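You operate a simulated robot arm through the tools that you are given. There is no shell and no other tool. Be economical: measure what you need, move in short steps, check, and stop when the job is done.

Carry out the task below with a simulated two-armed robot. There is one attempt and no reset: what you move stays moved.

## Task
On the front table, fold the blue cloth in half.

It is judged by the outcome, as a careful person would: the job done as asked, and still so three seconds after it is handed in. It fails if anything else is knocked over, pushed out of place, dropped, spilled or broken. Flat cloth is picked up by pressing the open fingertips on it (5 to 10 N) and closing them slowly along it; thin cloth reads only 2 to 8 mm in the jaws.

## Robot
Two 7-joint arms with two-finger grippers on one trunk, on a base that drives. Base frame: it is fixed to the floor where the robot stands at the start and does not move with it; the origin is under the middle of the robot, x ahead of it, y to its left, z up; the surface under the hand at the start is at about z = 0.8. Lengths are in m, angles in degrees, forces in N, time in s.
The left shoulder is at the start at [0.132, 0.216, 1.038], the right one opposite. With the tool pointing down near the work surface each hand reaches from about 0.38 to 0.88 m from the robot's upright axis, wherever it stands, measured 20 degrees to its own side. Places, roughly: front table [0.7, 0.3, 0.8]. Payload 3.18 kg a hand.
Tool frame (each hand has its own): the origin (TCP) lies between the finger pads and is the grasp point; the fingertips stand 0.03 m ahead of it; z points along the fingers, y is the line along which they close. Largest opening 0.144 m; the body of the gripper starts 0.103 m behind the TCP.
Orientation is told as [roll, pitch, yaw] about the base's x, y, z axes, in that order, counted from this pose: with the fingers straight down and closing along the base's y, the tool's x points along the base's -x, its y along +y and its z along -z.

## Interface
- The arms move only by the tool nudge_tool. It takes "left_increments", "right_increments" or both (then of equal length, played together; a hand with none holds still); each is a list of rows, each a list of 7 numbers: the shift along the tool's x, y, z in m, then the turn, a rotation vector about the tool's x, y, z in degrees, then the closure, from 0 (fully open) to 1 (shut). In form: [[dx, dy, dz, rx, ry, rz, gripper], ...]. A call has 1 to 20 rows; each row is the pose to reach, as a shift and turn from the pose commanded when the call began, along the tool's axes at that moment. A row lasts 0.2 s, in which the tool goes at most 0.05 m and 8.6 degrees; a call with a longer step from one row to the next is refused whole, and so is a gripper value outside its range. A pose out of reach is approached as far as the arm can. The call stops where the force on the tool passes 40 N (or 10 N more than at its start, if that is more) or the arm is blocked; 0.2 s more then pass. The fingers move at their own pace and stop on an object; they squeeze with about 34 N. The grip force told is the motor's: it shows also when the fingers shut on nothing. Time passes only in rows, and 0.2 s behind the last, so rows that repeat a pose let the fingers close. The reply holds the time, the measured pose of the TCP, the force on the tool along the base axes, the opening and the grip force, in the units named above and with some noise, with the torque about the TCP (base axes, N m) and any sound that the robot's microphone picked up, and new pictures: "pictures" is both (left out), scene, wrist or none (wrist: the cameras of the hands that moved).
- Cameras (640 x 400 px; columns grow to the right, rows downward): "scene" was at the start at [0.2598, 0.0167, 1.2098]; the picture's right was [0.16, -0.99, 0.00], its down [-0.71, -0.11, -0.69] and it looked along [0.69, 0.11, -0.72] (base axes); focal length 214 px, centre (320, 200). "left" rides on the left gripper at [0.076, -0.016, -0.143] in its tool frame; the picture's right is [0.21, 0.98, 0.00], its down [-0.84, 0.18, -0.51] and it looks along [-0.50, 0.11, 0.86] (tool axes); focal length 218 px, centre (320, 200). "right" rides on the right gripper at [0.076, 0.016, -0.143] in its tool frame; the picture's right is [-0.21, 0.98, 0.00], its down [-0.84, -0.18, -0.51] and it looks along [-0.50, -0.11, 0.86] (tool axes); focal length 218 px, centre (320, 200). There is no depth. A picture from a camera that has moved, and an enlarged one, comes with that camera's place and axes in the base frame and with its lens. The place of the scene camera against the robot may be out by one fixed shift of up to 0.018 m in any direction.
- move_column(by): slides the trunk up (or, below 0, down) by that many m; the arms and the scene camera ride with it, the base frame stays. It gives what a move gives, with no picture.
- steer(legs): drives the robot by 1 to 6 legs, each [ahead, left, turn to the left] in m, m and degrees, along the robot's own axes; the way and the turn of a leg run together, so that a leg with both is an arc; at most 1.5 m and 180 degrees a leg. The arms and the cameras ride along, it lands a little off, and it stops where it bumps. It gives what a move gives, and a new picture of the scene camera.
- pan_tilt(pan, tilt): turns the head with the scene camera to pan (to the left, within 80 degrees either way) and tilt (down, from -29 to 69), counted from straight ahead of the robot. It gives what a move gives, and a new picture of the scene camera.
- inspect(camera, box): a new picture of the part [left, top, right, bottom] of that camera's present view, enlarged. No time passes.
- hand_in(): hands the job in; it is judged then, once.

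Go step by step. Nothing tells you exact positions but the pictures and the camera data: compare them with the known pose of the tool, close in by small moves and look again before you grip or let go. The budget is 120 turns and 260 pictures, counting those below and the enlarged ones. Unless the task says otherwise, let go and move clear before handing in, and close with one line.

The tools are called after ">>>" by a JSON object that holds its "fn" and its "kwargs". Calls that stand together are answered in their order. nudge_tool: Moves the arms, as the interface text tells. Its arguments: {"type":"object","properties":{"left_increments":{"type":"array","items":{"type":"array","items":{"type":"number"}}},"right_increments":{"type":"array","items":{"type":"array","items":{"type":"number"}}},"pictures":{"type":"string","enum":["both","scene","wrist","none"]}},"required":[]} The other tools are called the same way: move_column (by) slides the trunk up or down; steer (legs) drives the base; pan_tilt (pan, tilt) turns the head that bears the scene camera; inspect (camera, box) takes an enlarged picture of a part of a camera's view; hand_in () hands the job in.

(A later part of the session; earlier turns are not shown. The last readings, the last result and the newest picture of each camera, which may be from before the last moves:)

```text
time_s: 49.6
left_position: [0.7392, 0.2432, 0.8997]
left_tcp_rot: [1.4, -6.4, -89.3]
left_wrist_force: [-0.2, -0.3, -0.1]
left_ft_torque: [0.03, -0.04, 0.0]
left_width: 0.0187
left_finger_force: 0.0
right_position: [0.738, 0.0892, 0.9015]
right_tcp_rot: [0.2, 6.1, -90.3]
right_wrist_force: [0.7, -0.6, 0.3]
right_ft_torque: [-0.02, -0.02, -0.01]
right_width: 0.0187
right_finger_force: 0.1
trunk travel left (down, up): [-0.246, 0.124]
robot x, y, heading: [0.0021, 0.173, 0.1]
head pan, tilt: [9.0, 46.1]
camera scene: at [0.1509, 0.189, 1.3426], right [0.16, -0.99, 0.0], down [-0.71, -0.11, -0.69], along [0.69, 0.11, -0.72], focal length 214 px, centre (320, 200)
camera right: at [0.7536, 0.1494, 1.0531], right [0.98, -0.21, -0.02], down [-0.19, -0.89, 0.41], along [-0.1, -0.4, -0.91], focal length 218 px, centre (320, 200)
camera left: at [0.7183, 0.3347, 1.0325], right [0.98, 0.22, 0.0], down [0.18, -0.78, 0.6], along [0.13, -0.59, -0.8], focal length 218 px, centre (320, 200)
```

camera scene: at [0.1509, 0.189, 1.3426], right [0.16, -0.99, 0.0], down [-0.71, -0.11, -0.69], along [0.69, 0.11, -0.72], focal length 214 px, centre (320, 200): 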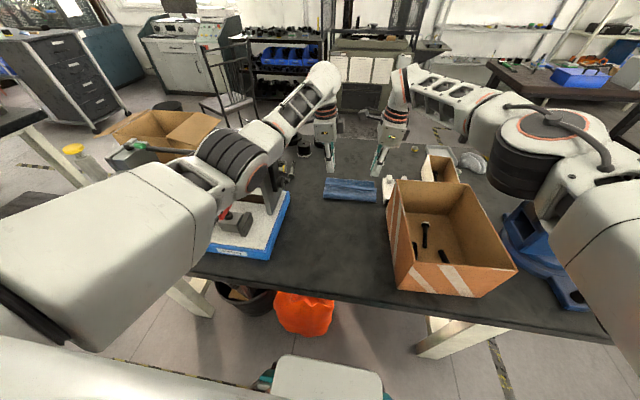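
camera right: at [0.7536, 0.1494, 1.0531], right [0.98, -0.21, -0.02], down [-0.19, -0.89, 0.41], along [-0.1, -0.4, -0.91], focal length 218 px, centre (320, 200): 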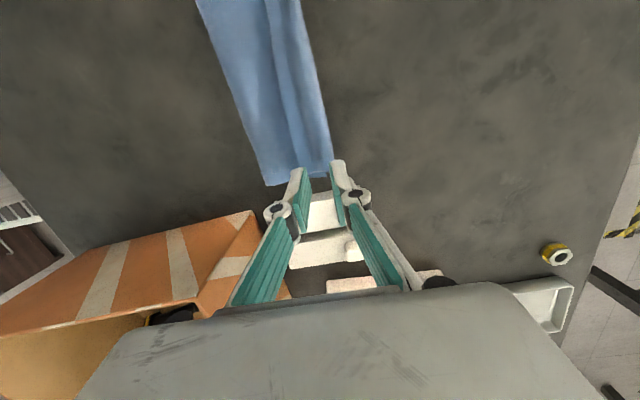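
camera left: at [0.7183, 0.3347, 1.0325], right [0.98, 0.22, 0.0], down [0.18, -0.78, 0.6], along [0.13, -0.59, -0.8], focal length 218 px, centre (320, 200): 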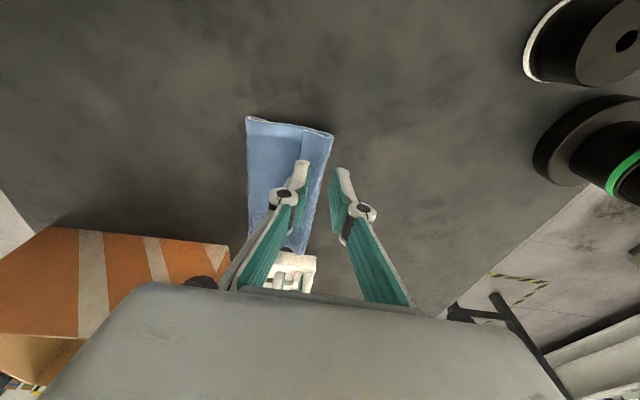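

Released, but about a 2.5 cm hem strip is still turned back along the top. I'll pull the hands up and back to see it properly.

>>> {"fn": "nudge_tool", "kwargs": {"left_increments": [[0, 0, -0.03, 0, 0, 0, 0.87], [0, -0.03, -0.05, 0, 0, 0, 0.87], [0, -0.07, -0.05, 0, 0, 0, 0.87], [0, -0.1, -0.05, 0, 0, 0, 0.87], [0, -0.13, -0.05, 0, 0, 0, 0.87]], "right_increments": [[0, 0, -0.03, 0, 0, 0, 0.87], [0, -0.03, -0.05, 0, 0, 0, 0.87], [0, -0.07, -0.05, 0, 0, 0, 0.87], [0, -0.1, -0.05, 0, 0, 0, 0.87], [0, -0.13, -0.05, 0, 0, 0, 0.87]], "pictures": "wrist"}}

>>> {"fn": "inspect", "kwargs": {"camera": "scene", "box": [270, 130, 430, 230]}}

```text
time_s: 50.8
left_position: [0.6078, 0.2479, 0.9463]
left_tcp_rot: [1.2, -6.5, -89.4]
left_wrist_force: [-0.3, 1.2, 0.4]
left_ft_torque: [-0.01, -0.06, -0.02]
left_width: 0.0191
left_finger_force: 0.2
right_position: [0.6066, 0.0839, 0.9538]
right_tcp_rot: [0.4, 6.1, -90.3]
right_wrist_force: [0.3, 0.8, -0.3]
right_ft_torque: [-0.03, -0.01, 0.02]
right_width: 0.0186
right_finger_force: 0.1
trunk travel left (down, up): [-0.246, 0.124]
robot x, y, heading: [-0.0007, 0.17, 0.2]
head pan, tilt: [9.0, 46.1]
camera right: at [0.6224, 0.1444, 1.1046], right [0.98, -0.21, -0.02], down [-0.19, -0.89, 0.41], along [-0.1, -0.4, -0.91], focal length 218 px, centre (320, 200)
camera left: at [0.5869, 0.339, 1.0791], right [0.98, 0.22, 0.0], down [0.18, -0.78, 0.6], along [0.13, -0.59, -0.8], focal length 218 px, centre (320, 200)
```

right: 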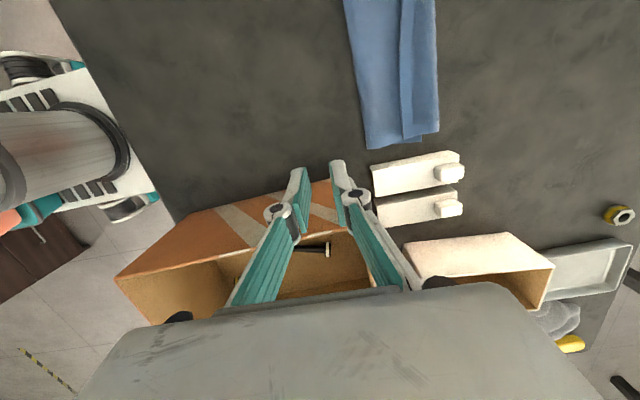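
left: 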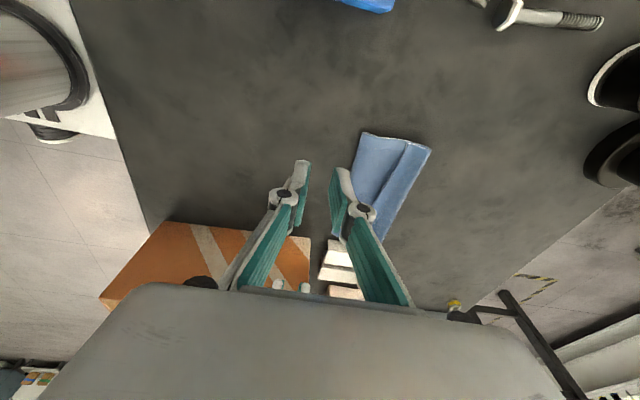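

```text
4.00 times, centred on (350, 180) of scene
camera zoom: at [0.1505, 0.1899, 1.3427], right [0.16, -0.99, 0.0], down [-0.71, -0.11, -0.69], along [0.69, 0.11, -0.72], focal length 858 px, centre (200, 280)
```

zoom: 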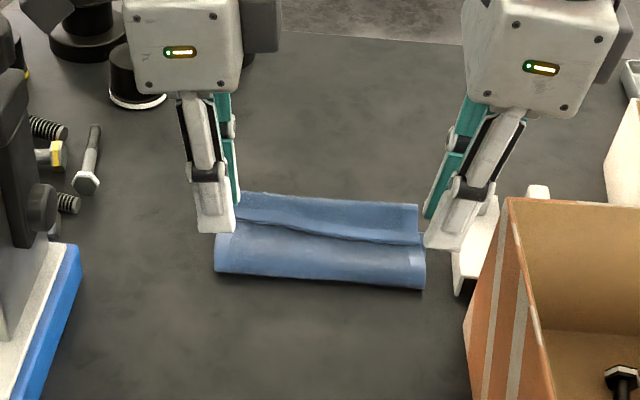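

The crease is at x≈0.67 and the far edge at x≈0.763, but a strip of about 4 cm is turned back. I need to unroll it forward, which takes more reach. I'll move the left hand away from the fixture and drive 6 cm forward.

>>> {"fn": "nudge_tool", "kwargs": {"left_increments": [[-0.01, 0.01, -0.01, 0, 0, 0, 0.95], [-0.025, 0.02, -0.02, 0, 0, 0, 1]], "right_increments": [[0, 0.01, -0.01, 0, 0, 0, 0.95], [0, 0.02, -0.015, 0, 0, 0, 1]], "pictures": "none"}}

>>> {"fn": "steer", "kwargs": {"legs": [[0.06, 0, 0]]}}

```text
time_s: 51.4
left_position: [0.6314, 0.2224, 0.9698]
left_tcp_rot: [1.1, -6.5, -89.3]
left_wrist_force: [-0.3, 0.1, -0.6]
left_ft_torque: [0.02, 0.01, 0.0]
left_width: 0.0001
left_finger_force: 30.5
right_position: [0.6303, 0.0812, 0.9665]
right_tcp_rot: [0.4, 6.0, -90.2]
right_wrist_force: [0.5, -0.8, 0.6]
right_ft_torque: [0.06, 0.03, 0.0]
right_width: 0.0
right_finger_force: 30.3
trunk travel left (down, up): [-0.246, 0.124]
robot x, y, heading: [0.0019, 0.1742, -0.0]
head pan, tilt: [9.0, 46.1]
```

```text
time_s: 52.4
left_position: [0.6946, 0.223, 0.9695]
left_tcp_rot: [1.0, -6.5, -89.3]
left_wrist_force: [1.0, 0.1, -0.4]
left_ft_torque: [0.0, 0.04, 0.0]
left_width: 0.0
left_finger_force: 31.0
right_position: [0.6927, 0.0817, 0.9647]
right_tcp_rot: [0.3, 6.1, -90.3]
right_wrist_force: [0.3, 0.2, -0.7]
right_ft_torque: [-0.01, 0.03, -0.02]
right_width: 0.0
right_finger_force: 31.2
trunk travel left (down, up): [-0.246, 0.124]
robot x, y, heading: [0.0625, 0.1731, -0.1]
head pan, tilt: [9.0, 46.1]
camera scene: at [0.216, 0.1891, 1.3422], right [0.16, -0.99, 0.0], down [-0.71, -0.11, -0.69], along [0.68, 0.11, -0.72], focal length 214 px, centre (320, 200)
```

scene: 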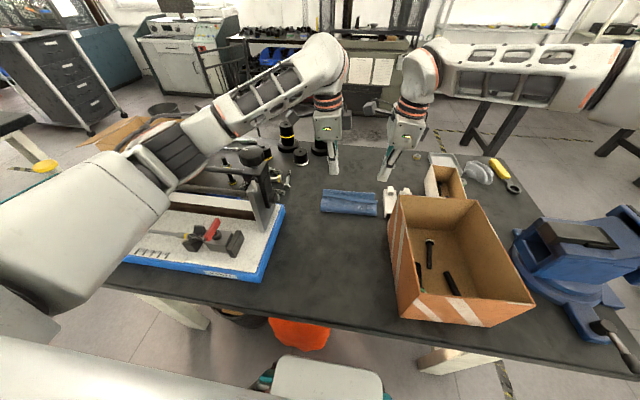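

Next I'll lower the closed fingertips just behind the flap's free edge.

>>> {"fn": "nudge_tool", "kwargs": {"left_increments": [[0.004, 0.008, 0.04, 0, 0, 0, 1], [0.009, 0.013, 0.08, 0, 0, 0, 1], [0.013, 0.013, 0.115, 0, 0, 0, 1], [0.014, 0.013, 0.128, 0, 0, 0, 1], [0.014, 0.013, 0.13, 0, 0, 0, 1]], "right_increments": [[-0.004, 0.003, 0.04, 0, 0, 0, 1], [-0.006, 0.003, 0.08, 0, 0, 0, 1], [-0.006, 0.003, 0.11, 0, 0, 0, 1], [-0.006, 0.003, 0.123, 0, 0, 0, 1], [-0.006, 0.003, 0.125, 0, 0, 0, 1]], "pictures": "wrist"}}

>>> {"fn": "inspect", "kwargs": {"camera": "left", "box": [240, 100, 420, 280]}}

>>> {"fn": "inspect", "kwargs": {"camera": "right", "box": [220, 60, 400, 240]}}

```text
time_s: 53.8
left_position: [0.7406, 0.2253, 0.9156]
left_tcp_rot: [8.0, -7.8, -89.3]
left_wrist_force: [0.4, 0.2, -0.1]
left_ft_torque: [-0.04, 0.02, 0.0]
left_width: 0.0
left_finger_force: 30.6
right_position: [0.6879, 0.0907, 0.843]
right_tcp_rot: [0.5, 6.2, -90.1]
right_wrist_force: [0.2, 0.7, -0.4]
right_ft_torque: [-0.04, 0.02, 0.0]
right_width: 0.0003
right_finger_force: 30.9
trunk travel left (down, up): [-0.246, 0.124]
robot x, y, heading: [0.0594, 0.1727, 0.1]
head pan, tilt: [9.0, 46.1]
stopped in row 5 (left hand): the arm was blocked; the commanded pose is now the measured one
camera right: at [0.7032, 0.15, 0.9929], right [0.98, -0.21, -0.01], down [-0.19, -0.89, 0.41], along [-0.1, -0.4, -0.91], focal length 218 px, centre (320, 200)
camera left: at [0.7024, 0.3188, 1.0421], right [0.97, 0.24, 0.11], down [0.11, -0.76, 0.64], along [0.23, -0.6, -0.76], focal length 218 px, centre (320, 200)
```

right: 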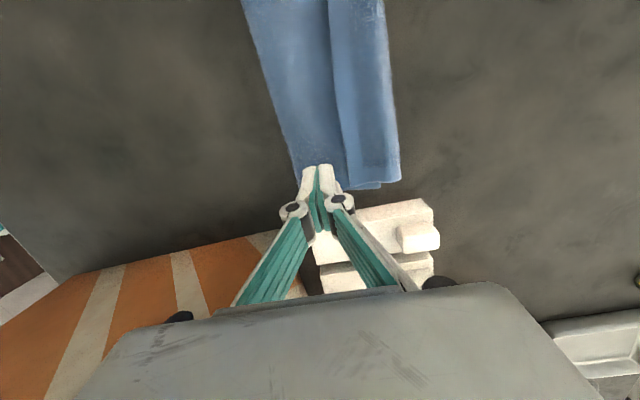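
left: 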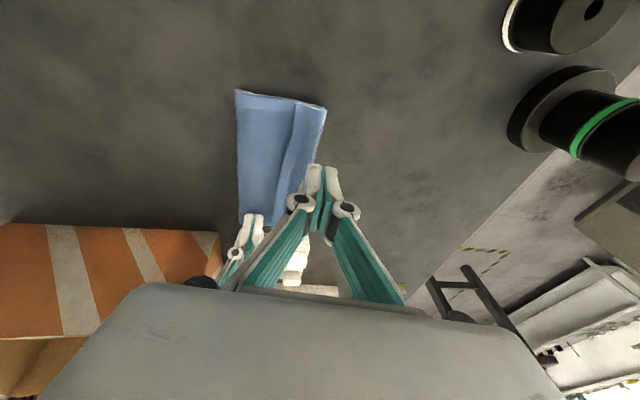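

```text
2.22 times, centred on (330, 190) of left
camera zoom: at [0.7024, 0.3188, 1.0421], right [0.97, 0.24, 0.11], down [0.11, -0.76, 0.64], along [0.23, -0.6, -0.76], focal length 485 px, centre (298, 222)
```

zoom: 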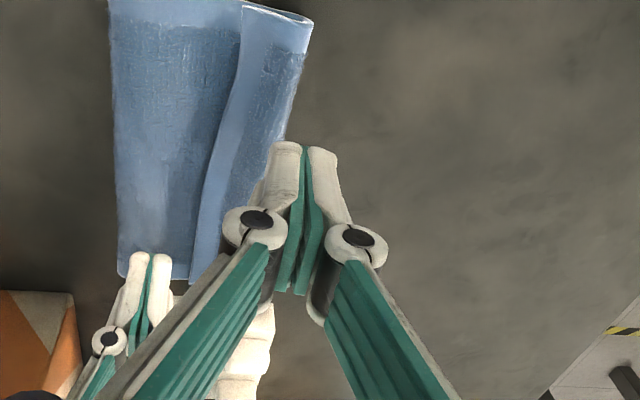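

```text
2.22 times, centred on (310, 150) of right
camera zoom: at [0.7032, 0.15, 0.9929], right [0.98, -0.21, -0.01], down [-0.19, -0.89, 0.41], along [-0.1, -0.4, -0.91], focal length 485 px, centre (342, 311)
```

zoom: 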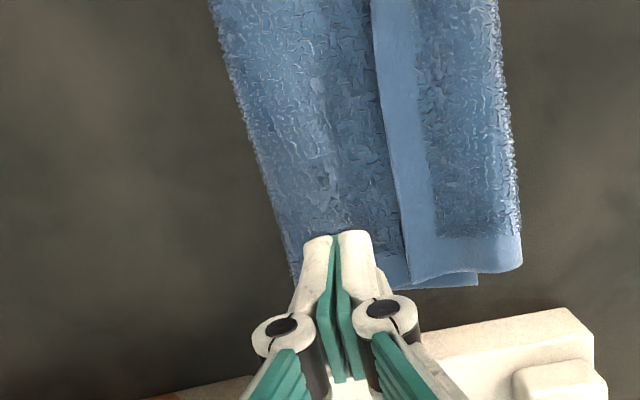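

The left forearm meets the fixture in this stance, so I'll park the left hand high and finish with the right hand alone.

>>> {"fn": "nudge_tool", "kwargs": {"left_increments": [[0, -0.01, -0.03, 0, 0, 0, 1], [0, -0.02, -0.06, 0, 0, 0, 1], [0.01, -0.02, -0.1, 0, 0, 0, 1], [0.04, -0.02, -0.13, 0, 0, 0, 1], [0.06, -0.02, -0.14, 0, 0, 0, 1]], "pictures": "scene"}}

```text
time_s: 55.0
left_position: [0.7026, 0.3044, 1.0281]
left_tcp_rot: [6.6, -7.4, -89.5]
left_wrist_force: [-0.4, 0.1, -0.1]
left_ft_torque: [-0.01, -0.01, -0.03]
left_width: 0.0004
left_finger_force: 30.9
right_position: [0.6937, 0.0902, 0.8397]
right_tcp_rot: [0.1, 5.9, -90.3]
right_wrist_force: [0.4, 0.2, 0.4]
right_ft_torque: [-0.04, 0.02, 0.0]
right_width: 0.0001
right_finger_force: 31.1
trunk travel left (down, up): [-0.246, 0.124]
robot x, y, heading: [0.0638, 0.1756, -0.1]
head pan, tilt: [9.0, 46.1]
camera scene: at [0.2151, 0.1899, 1.3422], right [0.16, -0.99, 0.0], down [-0.71, -0.11, -0.69], along [0.69, 0.11, -0.72], focal length 214 px, centre (320, 200)
```

scene: 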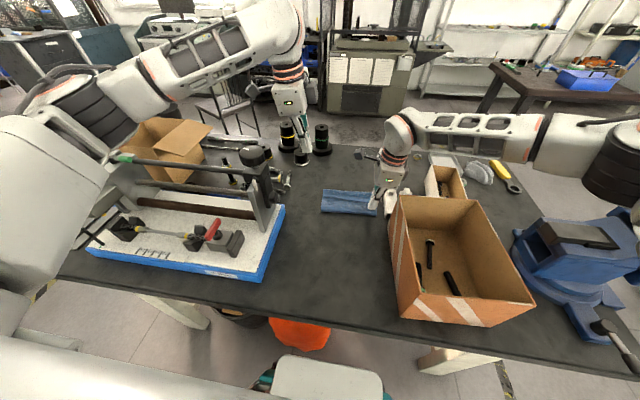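

The left arm is clear of everything. With the space free, I'll turn the right hand to yaw 0 so its opened fingers make a rake about 0.1 m wide across the cloth.

>>> {"fn": "nudge_tool", "kwargs": {"right_increments": [[0.0, 0, -0.04, 0, 0, 0, 1], [0.03, -0.01, -0.08, 0, -3, 0, 1], [0.06, -0.02, -0.1, 0, -6, 0, 1], [0.08, -0.03, -0.1, 0, -6, 0, 0.8], [0.08, -0.03, -0.1, 0, -6, 0, 0.5]], "pictures": "none"}}

>>> {"fn": "nudge_tool", "kwargs": {"right_increments": [[0, 0, 0, 0, 0, -8.5, 0.3], [0, 0, 0, 0, 0, -17, 0.3], [0, 0, 0, 0, 0, -25.5, 0.3], [0, 0, 0, 0, 0, -34, 0.3], [0, 0, 0, 0, 0, -42.5, 0.3], [0, 0, 0, 0, 0, -51, 0.3], [0, 0, 0, 0, 0, -59.5, 0.3], [0, 0, 0, 0, 0, -68, 0.3], [0, 0, 0, 0, 0, -76.5, 0.3], [0, 0, 0, 0, 0, -85, 0.3], [0, 0, 0, 0, 0, -90, 0.3]], "pictures": "wrist"}}

```text
refused: row 2 steps farther than a row can; nothing moved
```

```text
time_s: 57.4
left_position: [0.7029, 0.3026, 1.0289]
left_tcp_rot: [6.7, -7.4, -89.5]
left_wrist_force: [0.0, 0.4, -0.8]
left_ft_torque: [-0.01, -0.01, 0.03]
left_width: 0.0
left_finger_force: 30.9
right_position: [0.6927, 0.0909, 0.8414]
right_tcp_rot: [6.1, -0.4, -0.2]
right_wrist_force: [-1.2, 0.4, 0.1]
right_ft_torque: [0.02, 0.02, -0.04]
right_width: 0.101
right_finger_force: 0.1
trunk travel left (down, up): [-0.246, 0.124]
robot x, y, heading: [0.062, 0.1758, -0.2]
head pan, tilt: [9.0, 46.1]
camera right: at [0.6154, 0.0897, 0.9855], right [0.21, 0.97, 0.1], down [0.84, -0.23, 0.49], along [0.5, -0.01, -0.87], focal length 218 px, centre (320, 200)
```

right: 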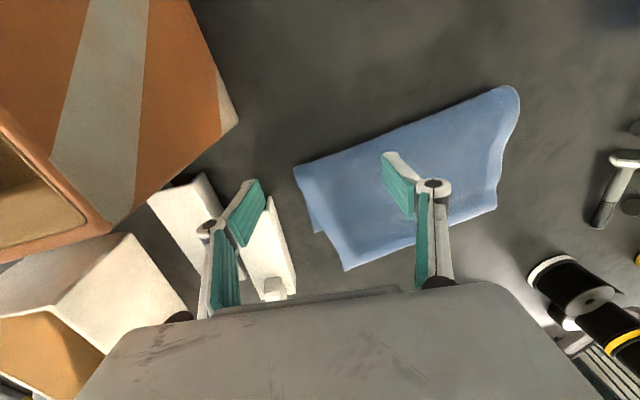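

The first call was refused, so the turn happened low. That was a mistake on my part. I'll lift straight up and check the cloth and the white clips.

>>> {"fn": "nudge_tool", "kwargs": {"right_increments": [[0, 0, -0.03, 0, 0, 0, 0.3], [0, 0, -0.07, 0, 0, 0, 0.3], [0, 0, -0.11, 0, 0, 0, 0.3], [0, 0, -0.14, 0, 0, 0, 0.3]], "pictures": "both"}}

>>> {"fn": "inspect", "kwargs": {"camera": "scene", "box": [290, 140, 450, 240]}}

```text
time_s: 58.4
left_position: [0.7025, 0.3031, 1.0287]
left_tcp_rot: [6.7, -7.3, -89.5]
left_wrist_force: [0.4, -0.2, 0.2]
left_ft_torque: [-0.01, 0.0, -0.03]
left_width: 0.0
left_finger_force: 30.5
right_position: [0.6889, 0.074, 0.982]
right_tcp_rot: [6.1, -0.2, -0.2]
right_wrist_force: [0.0, 0.1, -0.5]
right_ft_torque: [-0.01, 0.0, -0.01]
right_width: 0.101
right_finger_force: 0.1
trunk travel left (down, up): [-0.246, 0.124]
robot x, y, heading: [0.0626, 0.1745, -0.1]
head pan, tilt: [9.0, 46.1]
camera scene: at [0.2144, 0.1898, 1.3424], right [0.16, -0.99, 0.0], down [-0.71, -0.11, -0.69], along [0.69, 0.11, -0.72], focal length 214 px, centre (320, 200)
camera right: at [0.6115, 0.0745, 1.1248], right [0.21, 0.97, 0.1], down [0.84, -0.24, 0.49], along [0.5, -0.02, -0.87], focal length 218 px, centre (320, 200)
```

scene: 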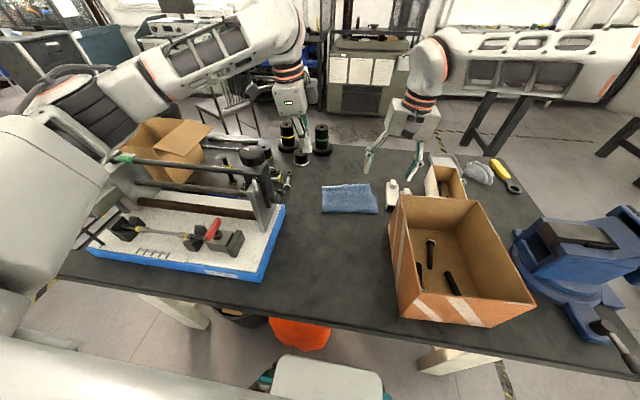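
right: 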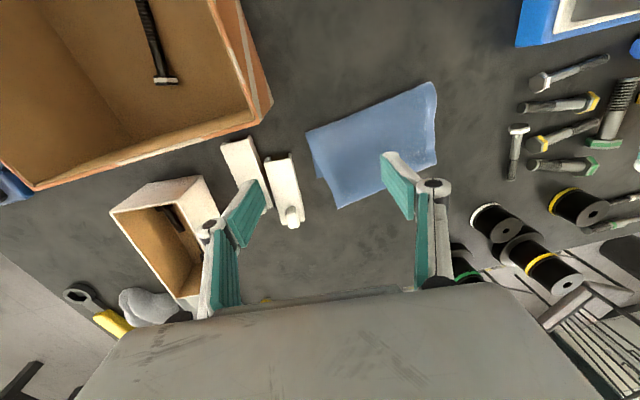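

```text
4.00 times, centred on (370, 190) of scene
camera zoom: at [0.2144, 0.1898, 1.3424], right [0.16, -0.99, 0.0], down [-0.71, -0.11, -0.69], along [0.69, 0.11, -0.72], focal length 858 px, centre (120, 240)
```

zoom: 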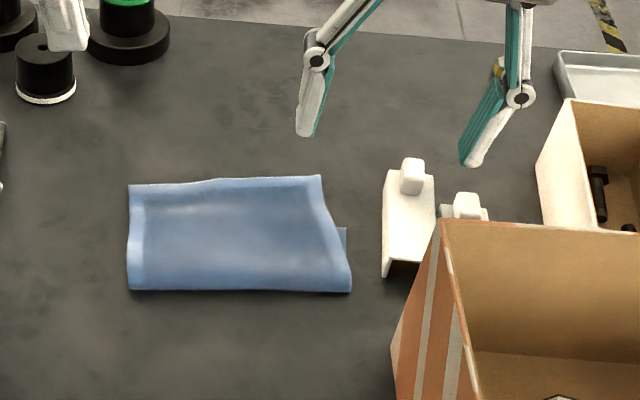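

The cloth is now almost neatly folded, because the turn unrolled the flap. However, the white clip nearest the cloth seems to have been pushed about 3 cm in +x compared with its twin. I'll examine it closely.

>>> {"fn": "inspect", "kwargs": {"camera": "right", "box": [180, 100, 340, 250]}}

>>> {"fn": "inspect", "kwargs": {"camera": "scene", "box": [360, 150, 440, 220]}}

```text
2.67 times, centred on (260, 175) of right
camera zoom: at [0.6115, 0.0745, 1.1248], right [0.21, 0.97, 0.1], down [0.84, -0.24, 0.49], along [0.5, -0.02, -0.87], focal length 582 px, centre (480, 267)
```

zoom: 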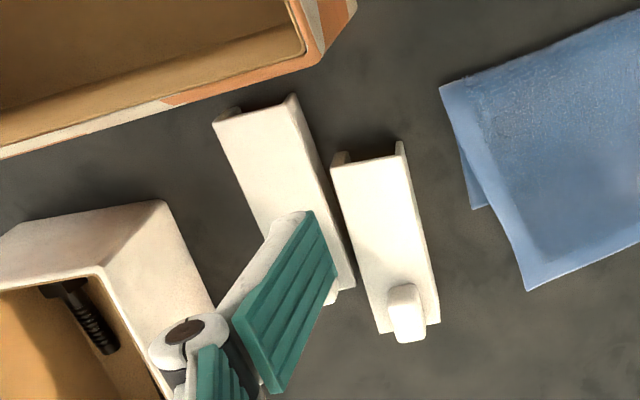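

```text
5.71 times, centred on (400, 185) of scene
camera zoom: at [0.2144, 0.1898, 1.3424], right [0.16, -0.99, 0.0], down [-0.71, -0.11, -0.69], along [0.69, 0.11, -0.72], focal length 1226 px, centre (-137, 286)
```

zoom: 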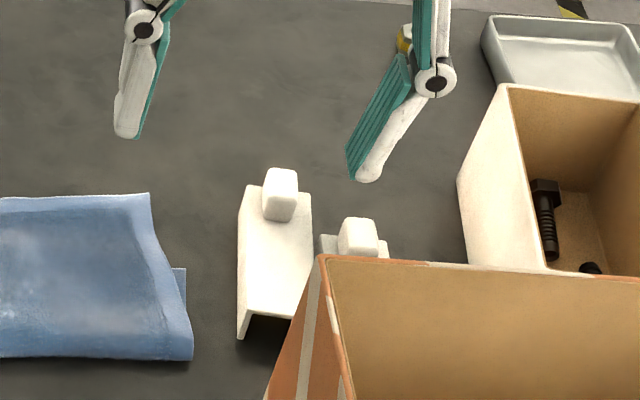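

Confirmed: the clip nearest the cloth slid about +3.5 cm in x and −1 cm in y; its twin hasn't moved. I'll put it back by gripping its free far end. First I'll move above it and level the hand.

>>> {"fn": "nudge_tool", "kwargs": {"right_increments": [[-0.04, -0.015, 0, 2, 0, 0, 0.4], [-0.08, -0.035, 0, 4, 0, 0, 0.5], [-0.108, -0.056, 0, 6.1, 0, 0, 0.52], [-0.108, -0.056, 0.03, 6.1, 0, 0, 0.52], [-0.108, -0.056, 0.05, 6.1, 0, 0, 0.52]], "pictures": "wrist"}}

>>> {"fn": "inspect", "kwargs": {"camera": "right", "box": [180, 100, 420, 260]}}

>>> {"fn": "inspect", "kwargs": {"camera": "scene", "box": [340, 130, 440, 220]}}

```text
time_s: 59.6
left_position: [0.7037, 0.3001, 1.0278]
left_tcp_rot: [6.6, -7.3, -89.5]
left_wrist_force: [1.1, -0.5, 0.1]
left_ft_torque: [0.08, 0.06, 0.01]
left_width: 0.0003
left_finger_force: 30.7
right_position: [0.777, 0.0043, 0.9595]
right_tcp_rot: [0.1, -2.0, -0.5]
right_wrist_force: [0.3, -1.4, -0.3]
right_ft_torque: [0.16, 0.11, -0.02]
right_width: 0.0691
right_finger_force: 0.0
right hand out of reach, approached as far as the arm can: row 2, 3, 4, 5
trunk travel left (down, up): [-0.246, 0.124]
robot x, y, heading: [0.0594, 0.1737, 0.2]
head pan, tilt: [9.0, 46.1]
camera right: at [0.6947, 0.0193, 1.1], right [0.22, 0.98, 0.01], down [0.82, -0.19, 0.54], along [0.52, -0.11, -0.84], focal length 218 px, centre (320, 200)
```

right: 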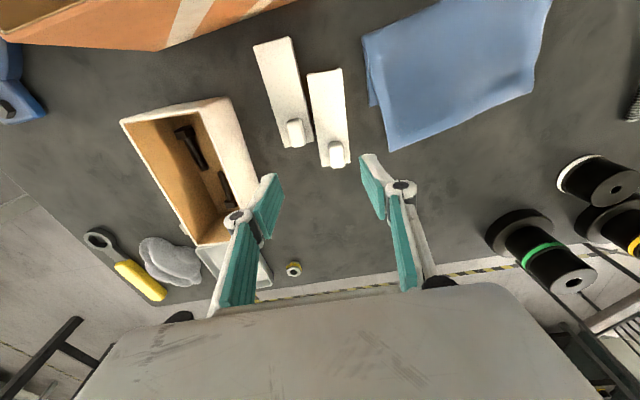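

```text
2.50 times, centred on (300, 180) of right
camera zoom: at [0.6947, 0.0193, 1.1], right [0.22, 0.98, 0.01], down [0.82, -0.19, 0.54], along [0.52, -0.11, -0.84], focal length 546 px, centre (370, 250)
```

zoom: 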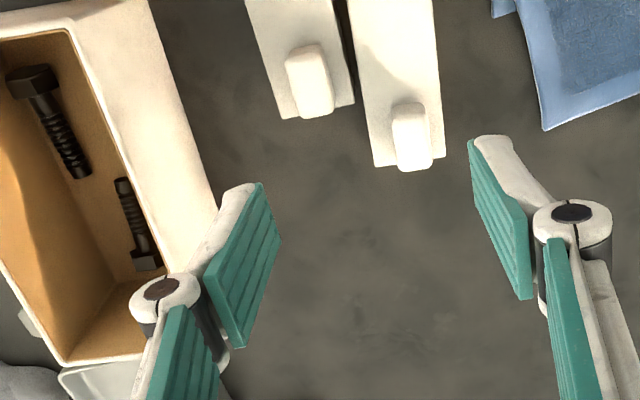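

```text
4.44 times, centred on (390, 175) of scene
camera zoom: at [0.2162, 0.1865, 1.342], right [0.16, -0.99, 0.0], down [-0.71, -0.11, -0.69], along [0.68, 0.11, -0.72], focal length 953 px, centre (9, 311)
```

zoom: 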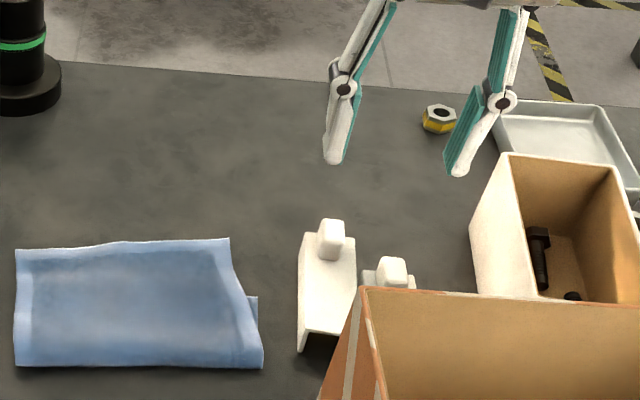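

By direct comparison the clip needs about −3.7 cm in x and +1.25 cm in y. To reach its far end I'll pitch the fingers slightly forward and come lower.

>>> {"fn": "nudge_tool", "kwargs": {"right_increments": [[0, 0.005, 0, 0, -5, 0, 0.55], [-0.005, 0.01, 0, 0, -10, 0, 0.583], [-0.012, 0.014, 0.02, 0, -13, 0, 0.583], [-0.02, 0.014, 0.045, 0, -13, 0, 0.583], [-0.021, 0.014, 0.07, 0, -13, 0, 0.583], [-0.021, 0.014, 0.08, 0, -13, 0, 0.583]], "pictures": "wrist"}}

>>> {"fn": "inspect", "kwargs": {"camera": "right", "box": [180, 60, 420, 260]}}

>>> {"fn": "inspect", "kwargs": {"camera": "scene", "box": [340, 130, 440, 220]}}

```text
time_s: 61.0
left_position: [0.7037, 0.3022, 1.0279]
left_tcp_rot: [6.7, -7.5, -89.5]
left_wrist_force: [0.1, 0.3, 0.5]
left_ft_torque: [0.03, -0.03, -0.01]
left_width: 0.0
left_finger_force: 31.0
right_position: [0.7903, 0.0227, 0.8821]
right_tcp_rot: [0.1, -13.1, -0.2]
right_wrist_force: [0.5, -0.4, 0.2]
right_ft_torque: [-0.01, -0.02, 0.02]
right_width: 0.0596
right_finger_force: 0.0
trunk travel left (down, up): [-0.246, 0.124]
robot x, y, heading: [0.0589, 0.1752, -0.1]
head pan, tilt: [9.0, 46.1]
camera right: at [0.6828, 0.0373, 1.004], right [0.21, 0.98, 0.05], down [0.7, -0.18, 0.69], along [0.68, -0.11, -0.72], focal length 218 px, centre (320, 200)
```

right: 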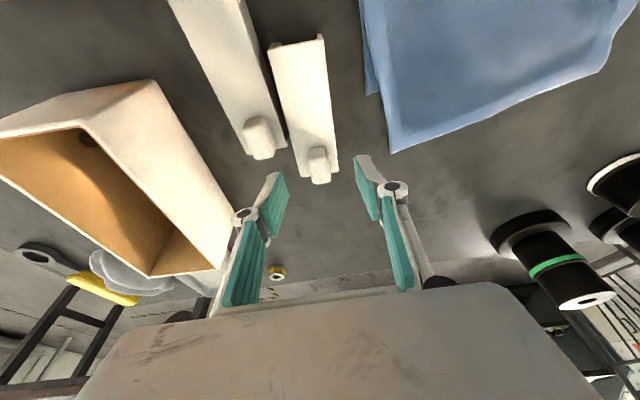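

```text
2.00 times, centred on (300, 160) of right
camera zoom: at [0.6828, 0.0373, 1.004], right [0.21, 0.98, 0.05], down [0.7, -0.18, 0.69], along [0.68, -0.11, -0.72], focal length 436 px, centre (360, 280)
```

zoom: 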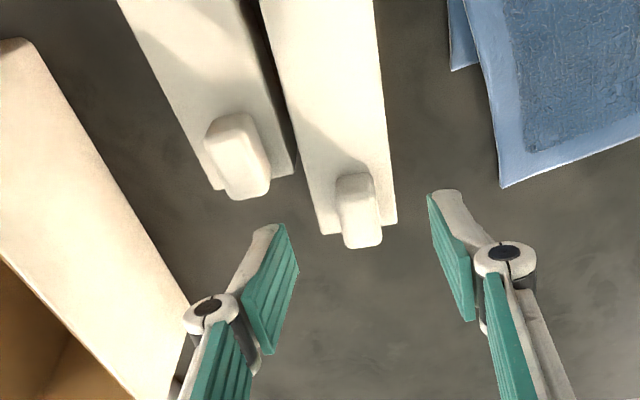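

```text
4.44 times, centred on (390, 175) of scene
camera zoom: at [0.215, 0.1896, 1.3423], right [0.16, -0.99, 0.0], down [-0.71, -0.11, -0.69], along [0.69, 0.11, -0.72], focal length 953 px, centre (9, 311)
```

zoom: 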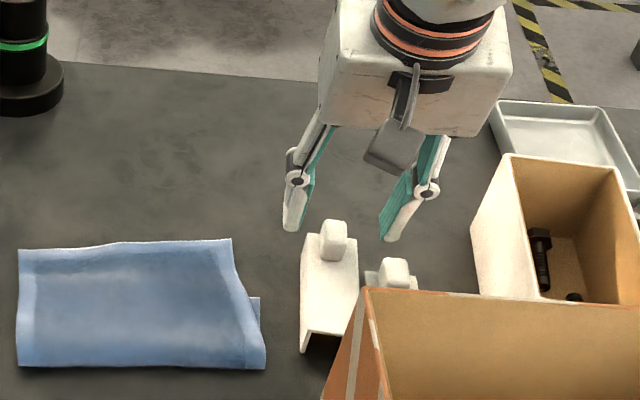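

The jaws straddle the clip's far end and clear its twin. I'll descend vertically.

>>> {"fn": "nudge_tool", "kwargs": {"right_increments": [[0.0034, 0, 0.0146, 0, 0, 0, 0.583], [0.0068, 0, 0.0292, 0, 0, 0, 0.583], [0.0094, -0.001, 0.0405, 0, 0, 0, 0.583], [0.0104, -0.001, 0.0448, 0, 0, 0, 0.583]], "pictures": "wrist"}}

>>> {"fn": "inspect", "kwargs": {"camera": "right", "box": [180, 60, 420, 260]}}

>>> {"fn": "inspect", "kwargs": {"camera": "scene", "box": [340, 130, 440, 220]}}

```text
time_s: 62.0
left_position: [0.7025, 0.3025, 1.0284]
left_tcp_rot: [6.7, -7.4, -89.4]
left_wrist_force: [0.0, 0.1, 0.3]
left_ft_torque: [-0.01, -0.02, -0.01]
left_width: 0.0
left_finger_force: 30.3
right_position: [0.7897, 0.0211, 0.8347]
right_tcp_rot: [-0.1, -13.3, -0.2]
right_wrist_force: [2.0, -0.1, 0.8]
right_ft_torque: [-0.03, -0.02, 0.01]
right_width: 0.0602
right_finger_force: 0.0
trunk travel left (down, up): [-0.246, 0.124]
robot x, y, heading: [0.0618, 0.1722, 0.0]
head pan, tilt: [9.0, 46.1]
camera right: at [0.6818, 0.0365, 0.9561], right [0.21, 0.98, 0.05], down [0.7, -0.18, 0.69], along [0.68, -0.11, -0.72], focal length 218 px, centre (320, 200)
```

right: 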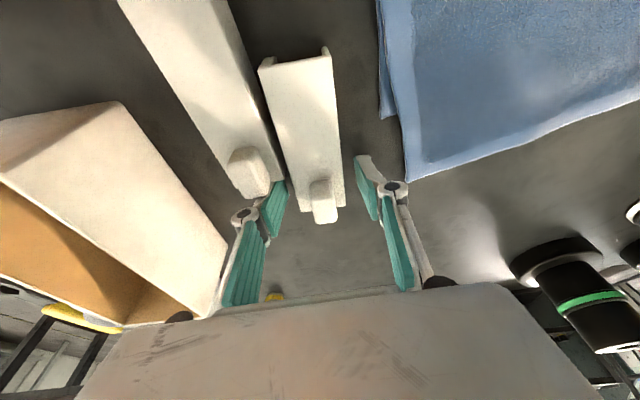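

```text
2.00 times, centred on (300, 160) of right
camera zoom: at [0.6818, 0.0365, 0.9561], right [0.21, 0.98, 0.05], down [0.7, -0.18, 0.69], along [0.68, -0.11, -0.72], focal length 436 px, centre (360, 280)
```

zoom: 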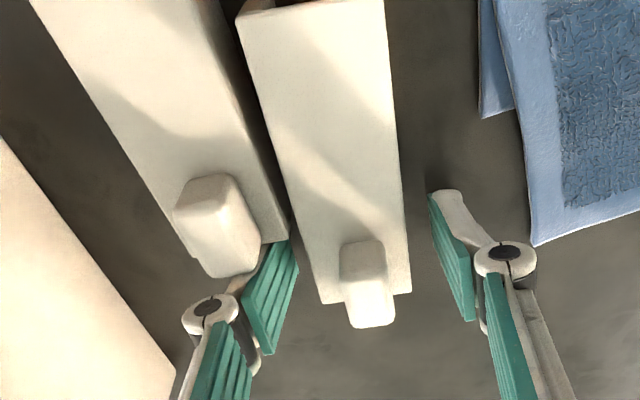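

```text
4.44 times, centred on (390, 175) of scene
camera zoom: at [0.2148, 0.1897, 1.3423], right [0.16, -0.99, 0.0], down [-0.71, -0.11, -0.69], along [0.69, 0.11, -0.72], focal length 953 px, centre (9, 311)
```

zoom: 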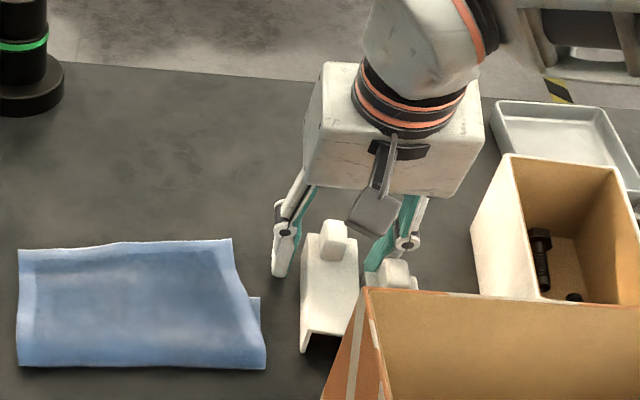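

>>> {"fn": "nudge_tool", "kwargs": {"right_increments": [[-0.004, -0.002, 0.001, 0, 0, 0, 0.6], [-0.004, -0.002, 0.001, 0, 0, 0, 0.65], [-0.004, -0.002, 0.001, 0, 0, 0, 0.7], [-0.004, -0.002, 0.001, 0, 0, 0, 0.75], [-0.004, -0.002, 0.001, 0, 0, 0, 0.79]], "pictures": "none"}}

>>> {"fn": "inspect", "kwargs": {"camera": "right", "box": [180, 60, 420, 260]}}

```text
time_s: 63.2
left_position: [0.702, 0.3036, 1.0292]
left_tcp_rot: [6.6, -7.4, -89.5]
left_wrist_force: [-0.1, -0.4, -0.3]
left_ft_torque: [-0.01, 0.01, 0.0]
left_width: 0.0001
left_finger_force: 30.9
right_position: [0.7925, 0.019, 0.8354]
right_tcp_rot: [0.1, -13.2, -0.2]
right_wrist_force: [0.0, 0.0, -0.1]
right_ft_torque: [0.03, 0.05, 0.02]
right_width: 0.0381
right_finger_force: 34.0
trunk travel left (down, up): [-0.246, 0.124]
robot x, y, heading: [0.0615, 0.1717, 0.0]
head pan, tilt: [9.0, 46.1]
```

```text
2.00 times, centred on (300, 160) of right
camera zoom: at [0.6864, 0.0344, 0.9563], right [0.21, 0.98, 0.05], down [0.7, -0.18, 0.69], along [0.68, -0.11, -0.72], focal length 436 px, centre (360, 280)
```

zoom: 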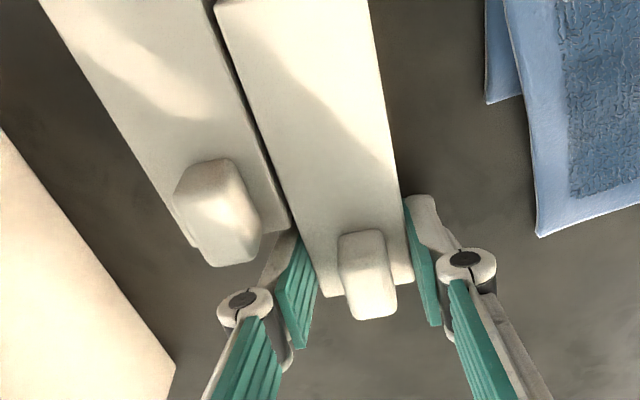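

The clip is gripped at 38 mm. I'll slide it +12 mm in y, then −37 mm in x.

>>> {"fn": "nudge_tool", "kwargs": {"right_increments": [[0, 0.006, 0, 0, 0, 0, 0.79], [0, 0.0125, 0, 0, 0, 0, 0.79], [0.009, 0.0125, -0.002, 0, 0, 0, 0.79], [0.018, 0.0125, -0.0041, 0, 0, 0, 0.79], [0.027, 0.0125, -0.0062, 0, 0, 0, 0.79], [0.036, 0.0125, -0.0083, 0, 0, 0, 0.79]], "pictures": "none"}}

>>> {"fn": "inspect", "kwargs": {"camera": "right", "box": [120, 0, 440, 260]}}

```text
time_s: 64.6
left_position: [0.7022, 0.303, 1.0272]
left_tcp_rot: [6.7, -7.4, -89.5]
left_wrist_force: [-0.7, 0.6, -0.5]
left_ft_torque: [-0.03, -0.01, 0.03]
left_width: 0.0
left_finger_force: 30.4
right_position: [0.7601, 0.0338, 0.8355]
right_tcp_rot: [0.0, -13.5, -0.2]
right_wrist_force: [0.3, -0.9, 3.2]
right_ft_torque: [0.04, 0.31, 0.09]
right_width: 0.0381
right_finger_force: 34.1
trunk travel left (down, up): [-0.246, 0.124]
robot x, y, heading: [0.0648, 0.1737, 0.2]
head pan, tilt: [9.0, 46.1]
```

```text
1.54 times, centred on (280, 130) of right
camera zoom: at [0.6519, 0.049, 0.9563], right [0.21, 0.98, 0.05], down [0.7, -0.18, 0.69], along [0.68, -0.11, -0.72], focal length 336 px, centre (382, 308)
```

zoom: 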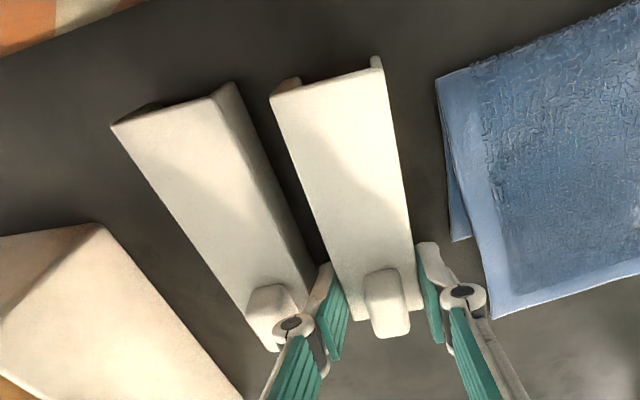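

Close: another −5 mm in x and +3 mm in y will match the original placement. Then I'll release and lift.

>>> {"fn": "nudge_tool", "kwargs": {"right_increments": [[0.003, 0.003, -0.0007, 0, 0, 0, 0.79], [0.006, 0.003, -0.0013, 0, 0, 0, 0.79], [0.006, 0.003, -0.0013, 0, 0, 0, 0.79], [0.006, 0.003, -0.0013, 0, 0, 0, 0.7], [0.006, 0.003, -0.0013, 0, 0, 0, 0.66], [0.006, 0.003, -0.0013, 0, 0, 0, 0.66], [-0.001, 0.003, -0.03, 0, 0, 0, 0.66], [-0.012, 0.003, -0.08, 0, 0, 0, 0.66], [-0.02, 0.003, -0.12, 0, 0, 0, 0.66]], "pictures": "both"}}

>>> {"fn": "inspect", "kwargs": {"camera": "right", "box": [180, 0, 500, 220]}}

>>> {"fn": "inspect", "kwargs": {"camera": "scene", "box": [300, 140, 440, 230]}}

```text
refused: row 8 steps farther than a row can; nothing moved
```

```text
1.82 times, centred on (340, 110) of right
camera zoom: at [0.6519, 0.049, 0.9563], right [0.21, 0.98, 0.05], down [0.7, -0.18, 0.69], along [0.68, -0.11, -0.72], focal length 397 px, centre (284, 364)
```

zoom: 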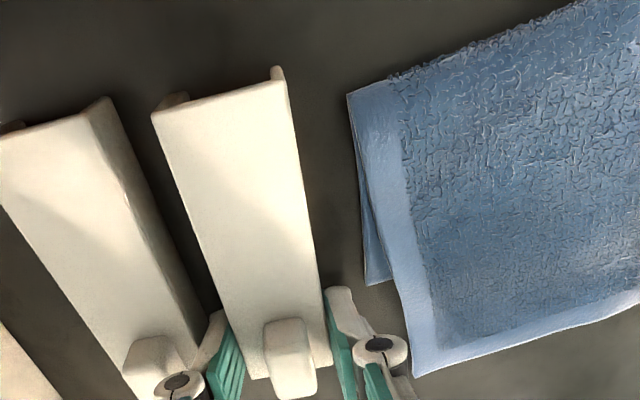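

```text
4.44 times, centred on (370, 185) of scene
camera zoom: at [0.2146, 0.1895, 1.3424], right [0.16, -0.99, 0.0], down [-0.71, -0.11, -0.69], along [0.69, 0.11, -0.72], focal length 953 px, centre (98, 267)
```

zoom: 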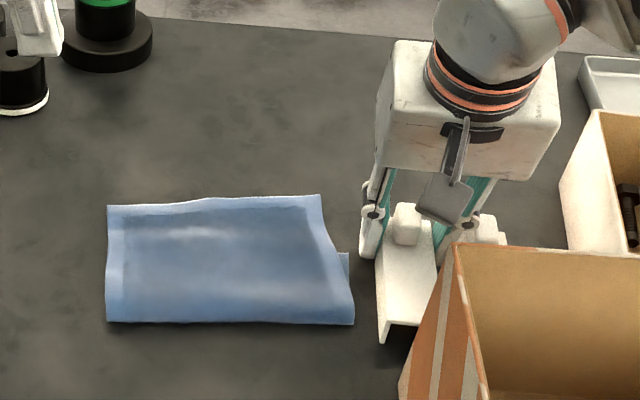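

The lift step was too long, so nothing moved. I'll repeat it with smaller steps.

>>> {"fn": "nudge_tool", "kwargs": {"right_increments": [[0.003, 0.003, -0.0007, 0, 0, 0, 0.79], [0.006, 0.003, -0.0013, 0, 0, 0, 0.79], [0.006, 0.003, -0.0013, 0, 0, 0, 0.79], [0.006, 0.003, -0.0013, 0, 0, 0, 0.72], [0.006, 0.003, -0.0013, 0, 0, 0, 0.69], [0.006, 0.003, -0.0013, 0, 0, 0, 0.69], [0, 0.003, -0.03, 0, 0, 0, 0.69], [-0.01, 0.003, -0.07, 0, 0, 0, 0.69], [-0.018, 0.003, -0.11, 0, 0, 0, 0.69]], "pictures": "both"}}

>>> {"fn": "inspect", "kwargs": {"camera": "right", "box": [180, 0, 500, 220]}}

>>> {"fn": "inspect", "kwargs": {"camera": "scene", "box": [300, 140, 440, 230]}}

```text
time_s: 66.6
left_position: [0.7019, 0.3031, 1.0287]
left_tcp_rot: [6.8, -7.4, -89.5]
left_wrist_force: [-0.6, -0.4, 0.3]
left_ft_torque: [-0.02, -0.02, 0.0]
left_width: 0.0
left_finger_force: 30.7
right_position: [0.7517, 0.035, 0.9498]
right_tcp_rot: [-0.2, -13.4, -0.2]
right_wrist_force: [0.2, 0.7, 1.0]
right_ft_torque: [0.0, 0.01, -0.01]
right_width: 0.0444
right_finger_force: 0.1
trunk travel left (down, up): [-0.246, 0.124]
robot x, y, heading: [0.0645, 0.1738, -0.0]
head pan, tilt: [9.0, 46.1]
camera scene: at [0.214, 0.1896, 1.3425], right [0.16, -0.99, 0.0], down [-0.71, -0.11, -0.69], along [0.69, 0.11, -0.72], focal length 214 px, centre (320, 200)
camera right: at [0.644, 0.0511, 1.071], right [0.21, 0.98, 0.05], down [0.7, -0.18, 0.69], along [0.68, -0.11, -0.72], focal length 218 px, centre (320, 200)
```

scene: 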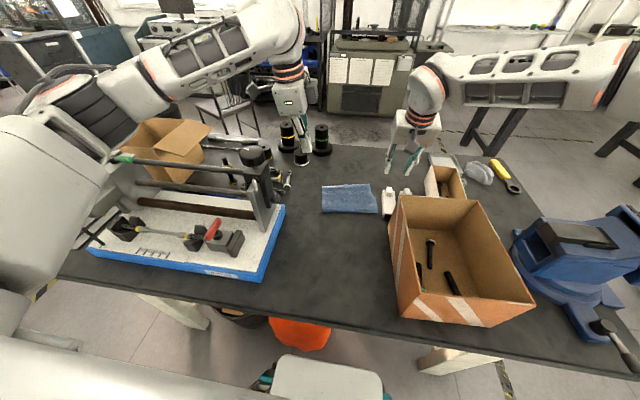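
right: 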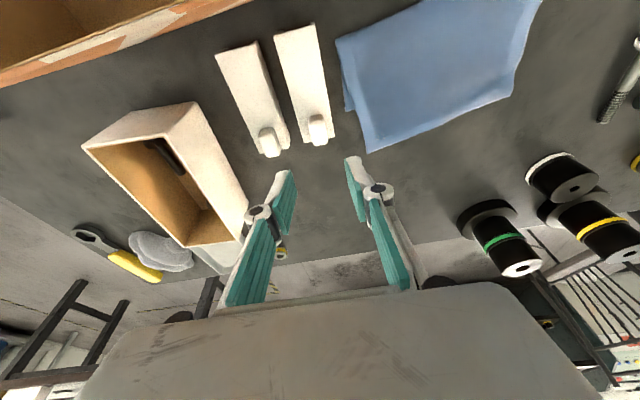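

```text
1.82 times, centred on (340, 110) of right
camera zoom: at [0.644, 0.0511, 1.071], right [0.21, 0.98, 0.05], down [0.7, -0.18, 0.69], along [0.68, -0.11, -0.72], focal length 397 px, centre (284, 364)
```

zoom: 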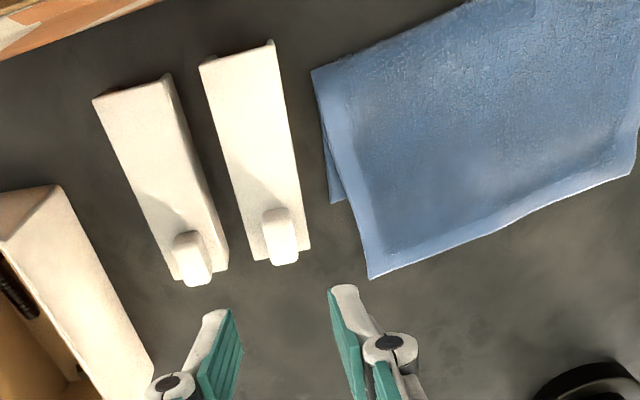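

```text
4.44 times, centred on (370, 185) of scene
camera zoom: at [0.214, 0.1896, 1.3425], right [0.16, -0.99, 0.0], down [-0.71, -0.11, -0.69], along [0.69, 0.11, -0.72], focal length 953 px, centre (98, 267)
```

zoom: 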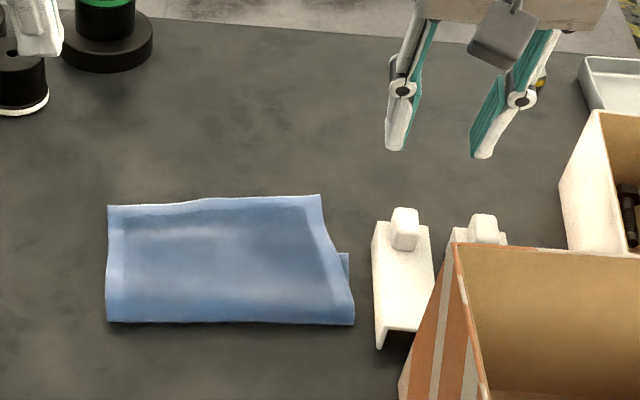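

The clips are back in their original side-by-side placement. Now I'll check how well the cloth's top layer matches the bottom one.

>>> {"fn": "inspect", "kwargs": {"camera": "left", "box": [0, 0, 640, 400]}}

>>> {"fn": "inspect", "kwargs": {"camera": "left", "box": [180, 80, 380, 240]}}

```text
1.00 times, centred on (320, 200) of left (not enlarged: the box is as wide or as high as the picture)
camera zoom: at [0.6671, 0.3959, 1.1578], right [0.97, 0.23, 0.09], down [0.13, -0.77, 0.63], along [0.21, -0.6, -0.77], focal length 218 px, centre (320, 200)
```

zoom: 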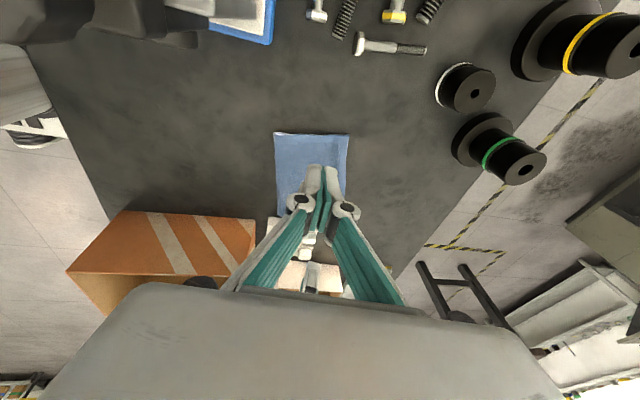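

```text
2.50 times, centred on (280, 160) of left
camera zoom: at [0.6671, 0.3959, 1.1578], right [0.97, 0.23, 0.09], down [0.13, -0.77, 0.63], along [0.21, -0.6, -0.77], focal length 546 px, centre (420, 300)
```

zoom: 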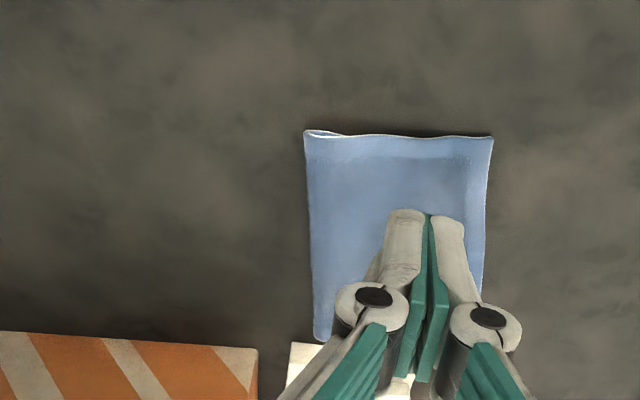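

The top layer overhangs the bottom by about 2 cm on the left and 5–6 cm on the right. I'll level the right hand over the top layer, press lightly, and drag it back to roll the crease nearer.

>>> {"fn": "nudge_tool", "kwargs": {"right_increments": [[0.002, 0.03, -0.01, 0, 4.5, 0, 0.65], [0.006, 0.06, -0.01, 0, 9, 0, 0.6], [0.012, 0.09, 0, 0, 13, 0, 0.583], [0.018, 0.09, 0.03, 0, 13, 0, 0.583], [0.025, 0.09, 0.056, 0, 13, 0, 0.583]], "pictures": "wrist"}}

>>> {"fn": "inspect", "kwargs": {"camera": "scene", "box": [300, 140, 440, 230]}}

```text
time_s: 67.8
left_position: [0.7035, 0.3039, 1.0277]
left_tcp_rot: [6.7, -7.6, -89.6]
left_wrist_force: [0.3, -0.1, -0.3]
left_ft_torque: [0.0, 0.02, 0.01]
left_width: 0.0
left_finger_force: 30.3
right_position: [0.7409, 0.1261, 0.8852]
right_tcp_rot: [-0.1, -0.2, -0.3]
right_wrist_force: [0.1, -0.3, -0.1]
right_ft_torque: [-0.01, 0.0, -0.02]
right_width: 0.0601
right_finger_force: 0.0
trunk travel left (down, up): [-0.246, 0.124]
robot x, y, heading: [0.0617, 0.1724, 0.0]
head pan, tilt: [9.0, 46.1]
camera right: at [0.6636, 0.1424, 1.0284], right [0.21, 0.98, 0.0], down [0.84, -0.18, 0.51], along [0.5, -0.11, -0.86], focal length 218 px, centre (320, 200)
```

right: 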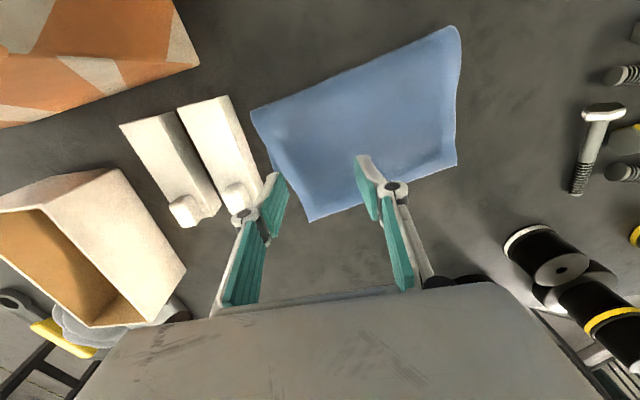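

```text
4.44 times, centred on (370, 185) of scene
camera zoom: at [0.2153, 0.1902, 1.3422], right [0.16, -0.99, 0.0], down [-0.71, -0.11, -0.69], along [0.69, 0.11, -0.72], focal length 953 px, centre (98, 267)
```

zoom: 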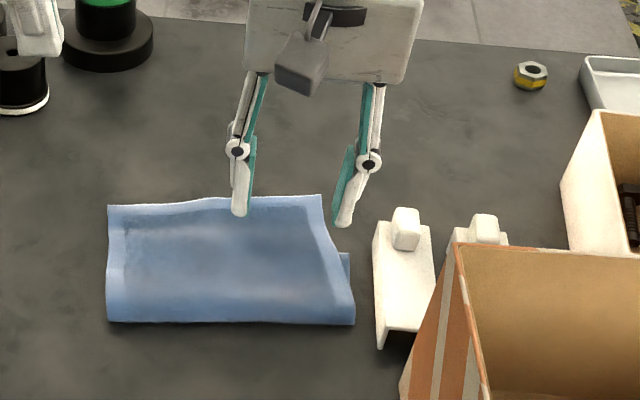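

The crease runs from (0.682, 0.07) to (0.658, 0.258), so the right side needs the larger pull. I'll lower to a light press at x≈0.75.

>>> {"fn": "nudge_tool", "kwargs": {"right_increments": [[-0.005, 0, 0.02, 0, 0, 0, 0.65], [-0.01, 0, 0.04, 0, 0, 0, 0.69], [-0.01, 0, 0.048, 0, 0, 0, 0.69], [-0.01, 0, 0.051, 0, 0, 0, 0.69]], "pictures": "none"}}

```text
time_s: 68.8
left_position: [0.7021, 0.3027, 1.0288]
left_tcp_rot: [6.8, -7.4, -89.6]
left_wrist_force: [-0.9, 0.9, 0.4]
left_ft_torque: [0.0, 0.02, -0.03]
left_width: 0.0001
left_finger_force: 30.8
right_position: [0.7495, 0.1252, 0.8364]
right_tcp_rot: [0.0, -0.4, -0.2]
right_wrist_force: [0.3, -0.1, 5.0]
right_ft_torque: [0.02, 0.05, 0.02]
right_width: 0.0445
right_finger_force: 0.1
trunk travel left (down, up): [-0.246, 0.124]
robot x, y, heading: [0.0642, 0.1721, 0.1]
head pan, tilt: [9.0, 46.1]
```

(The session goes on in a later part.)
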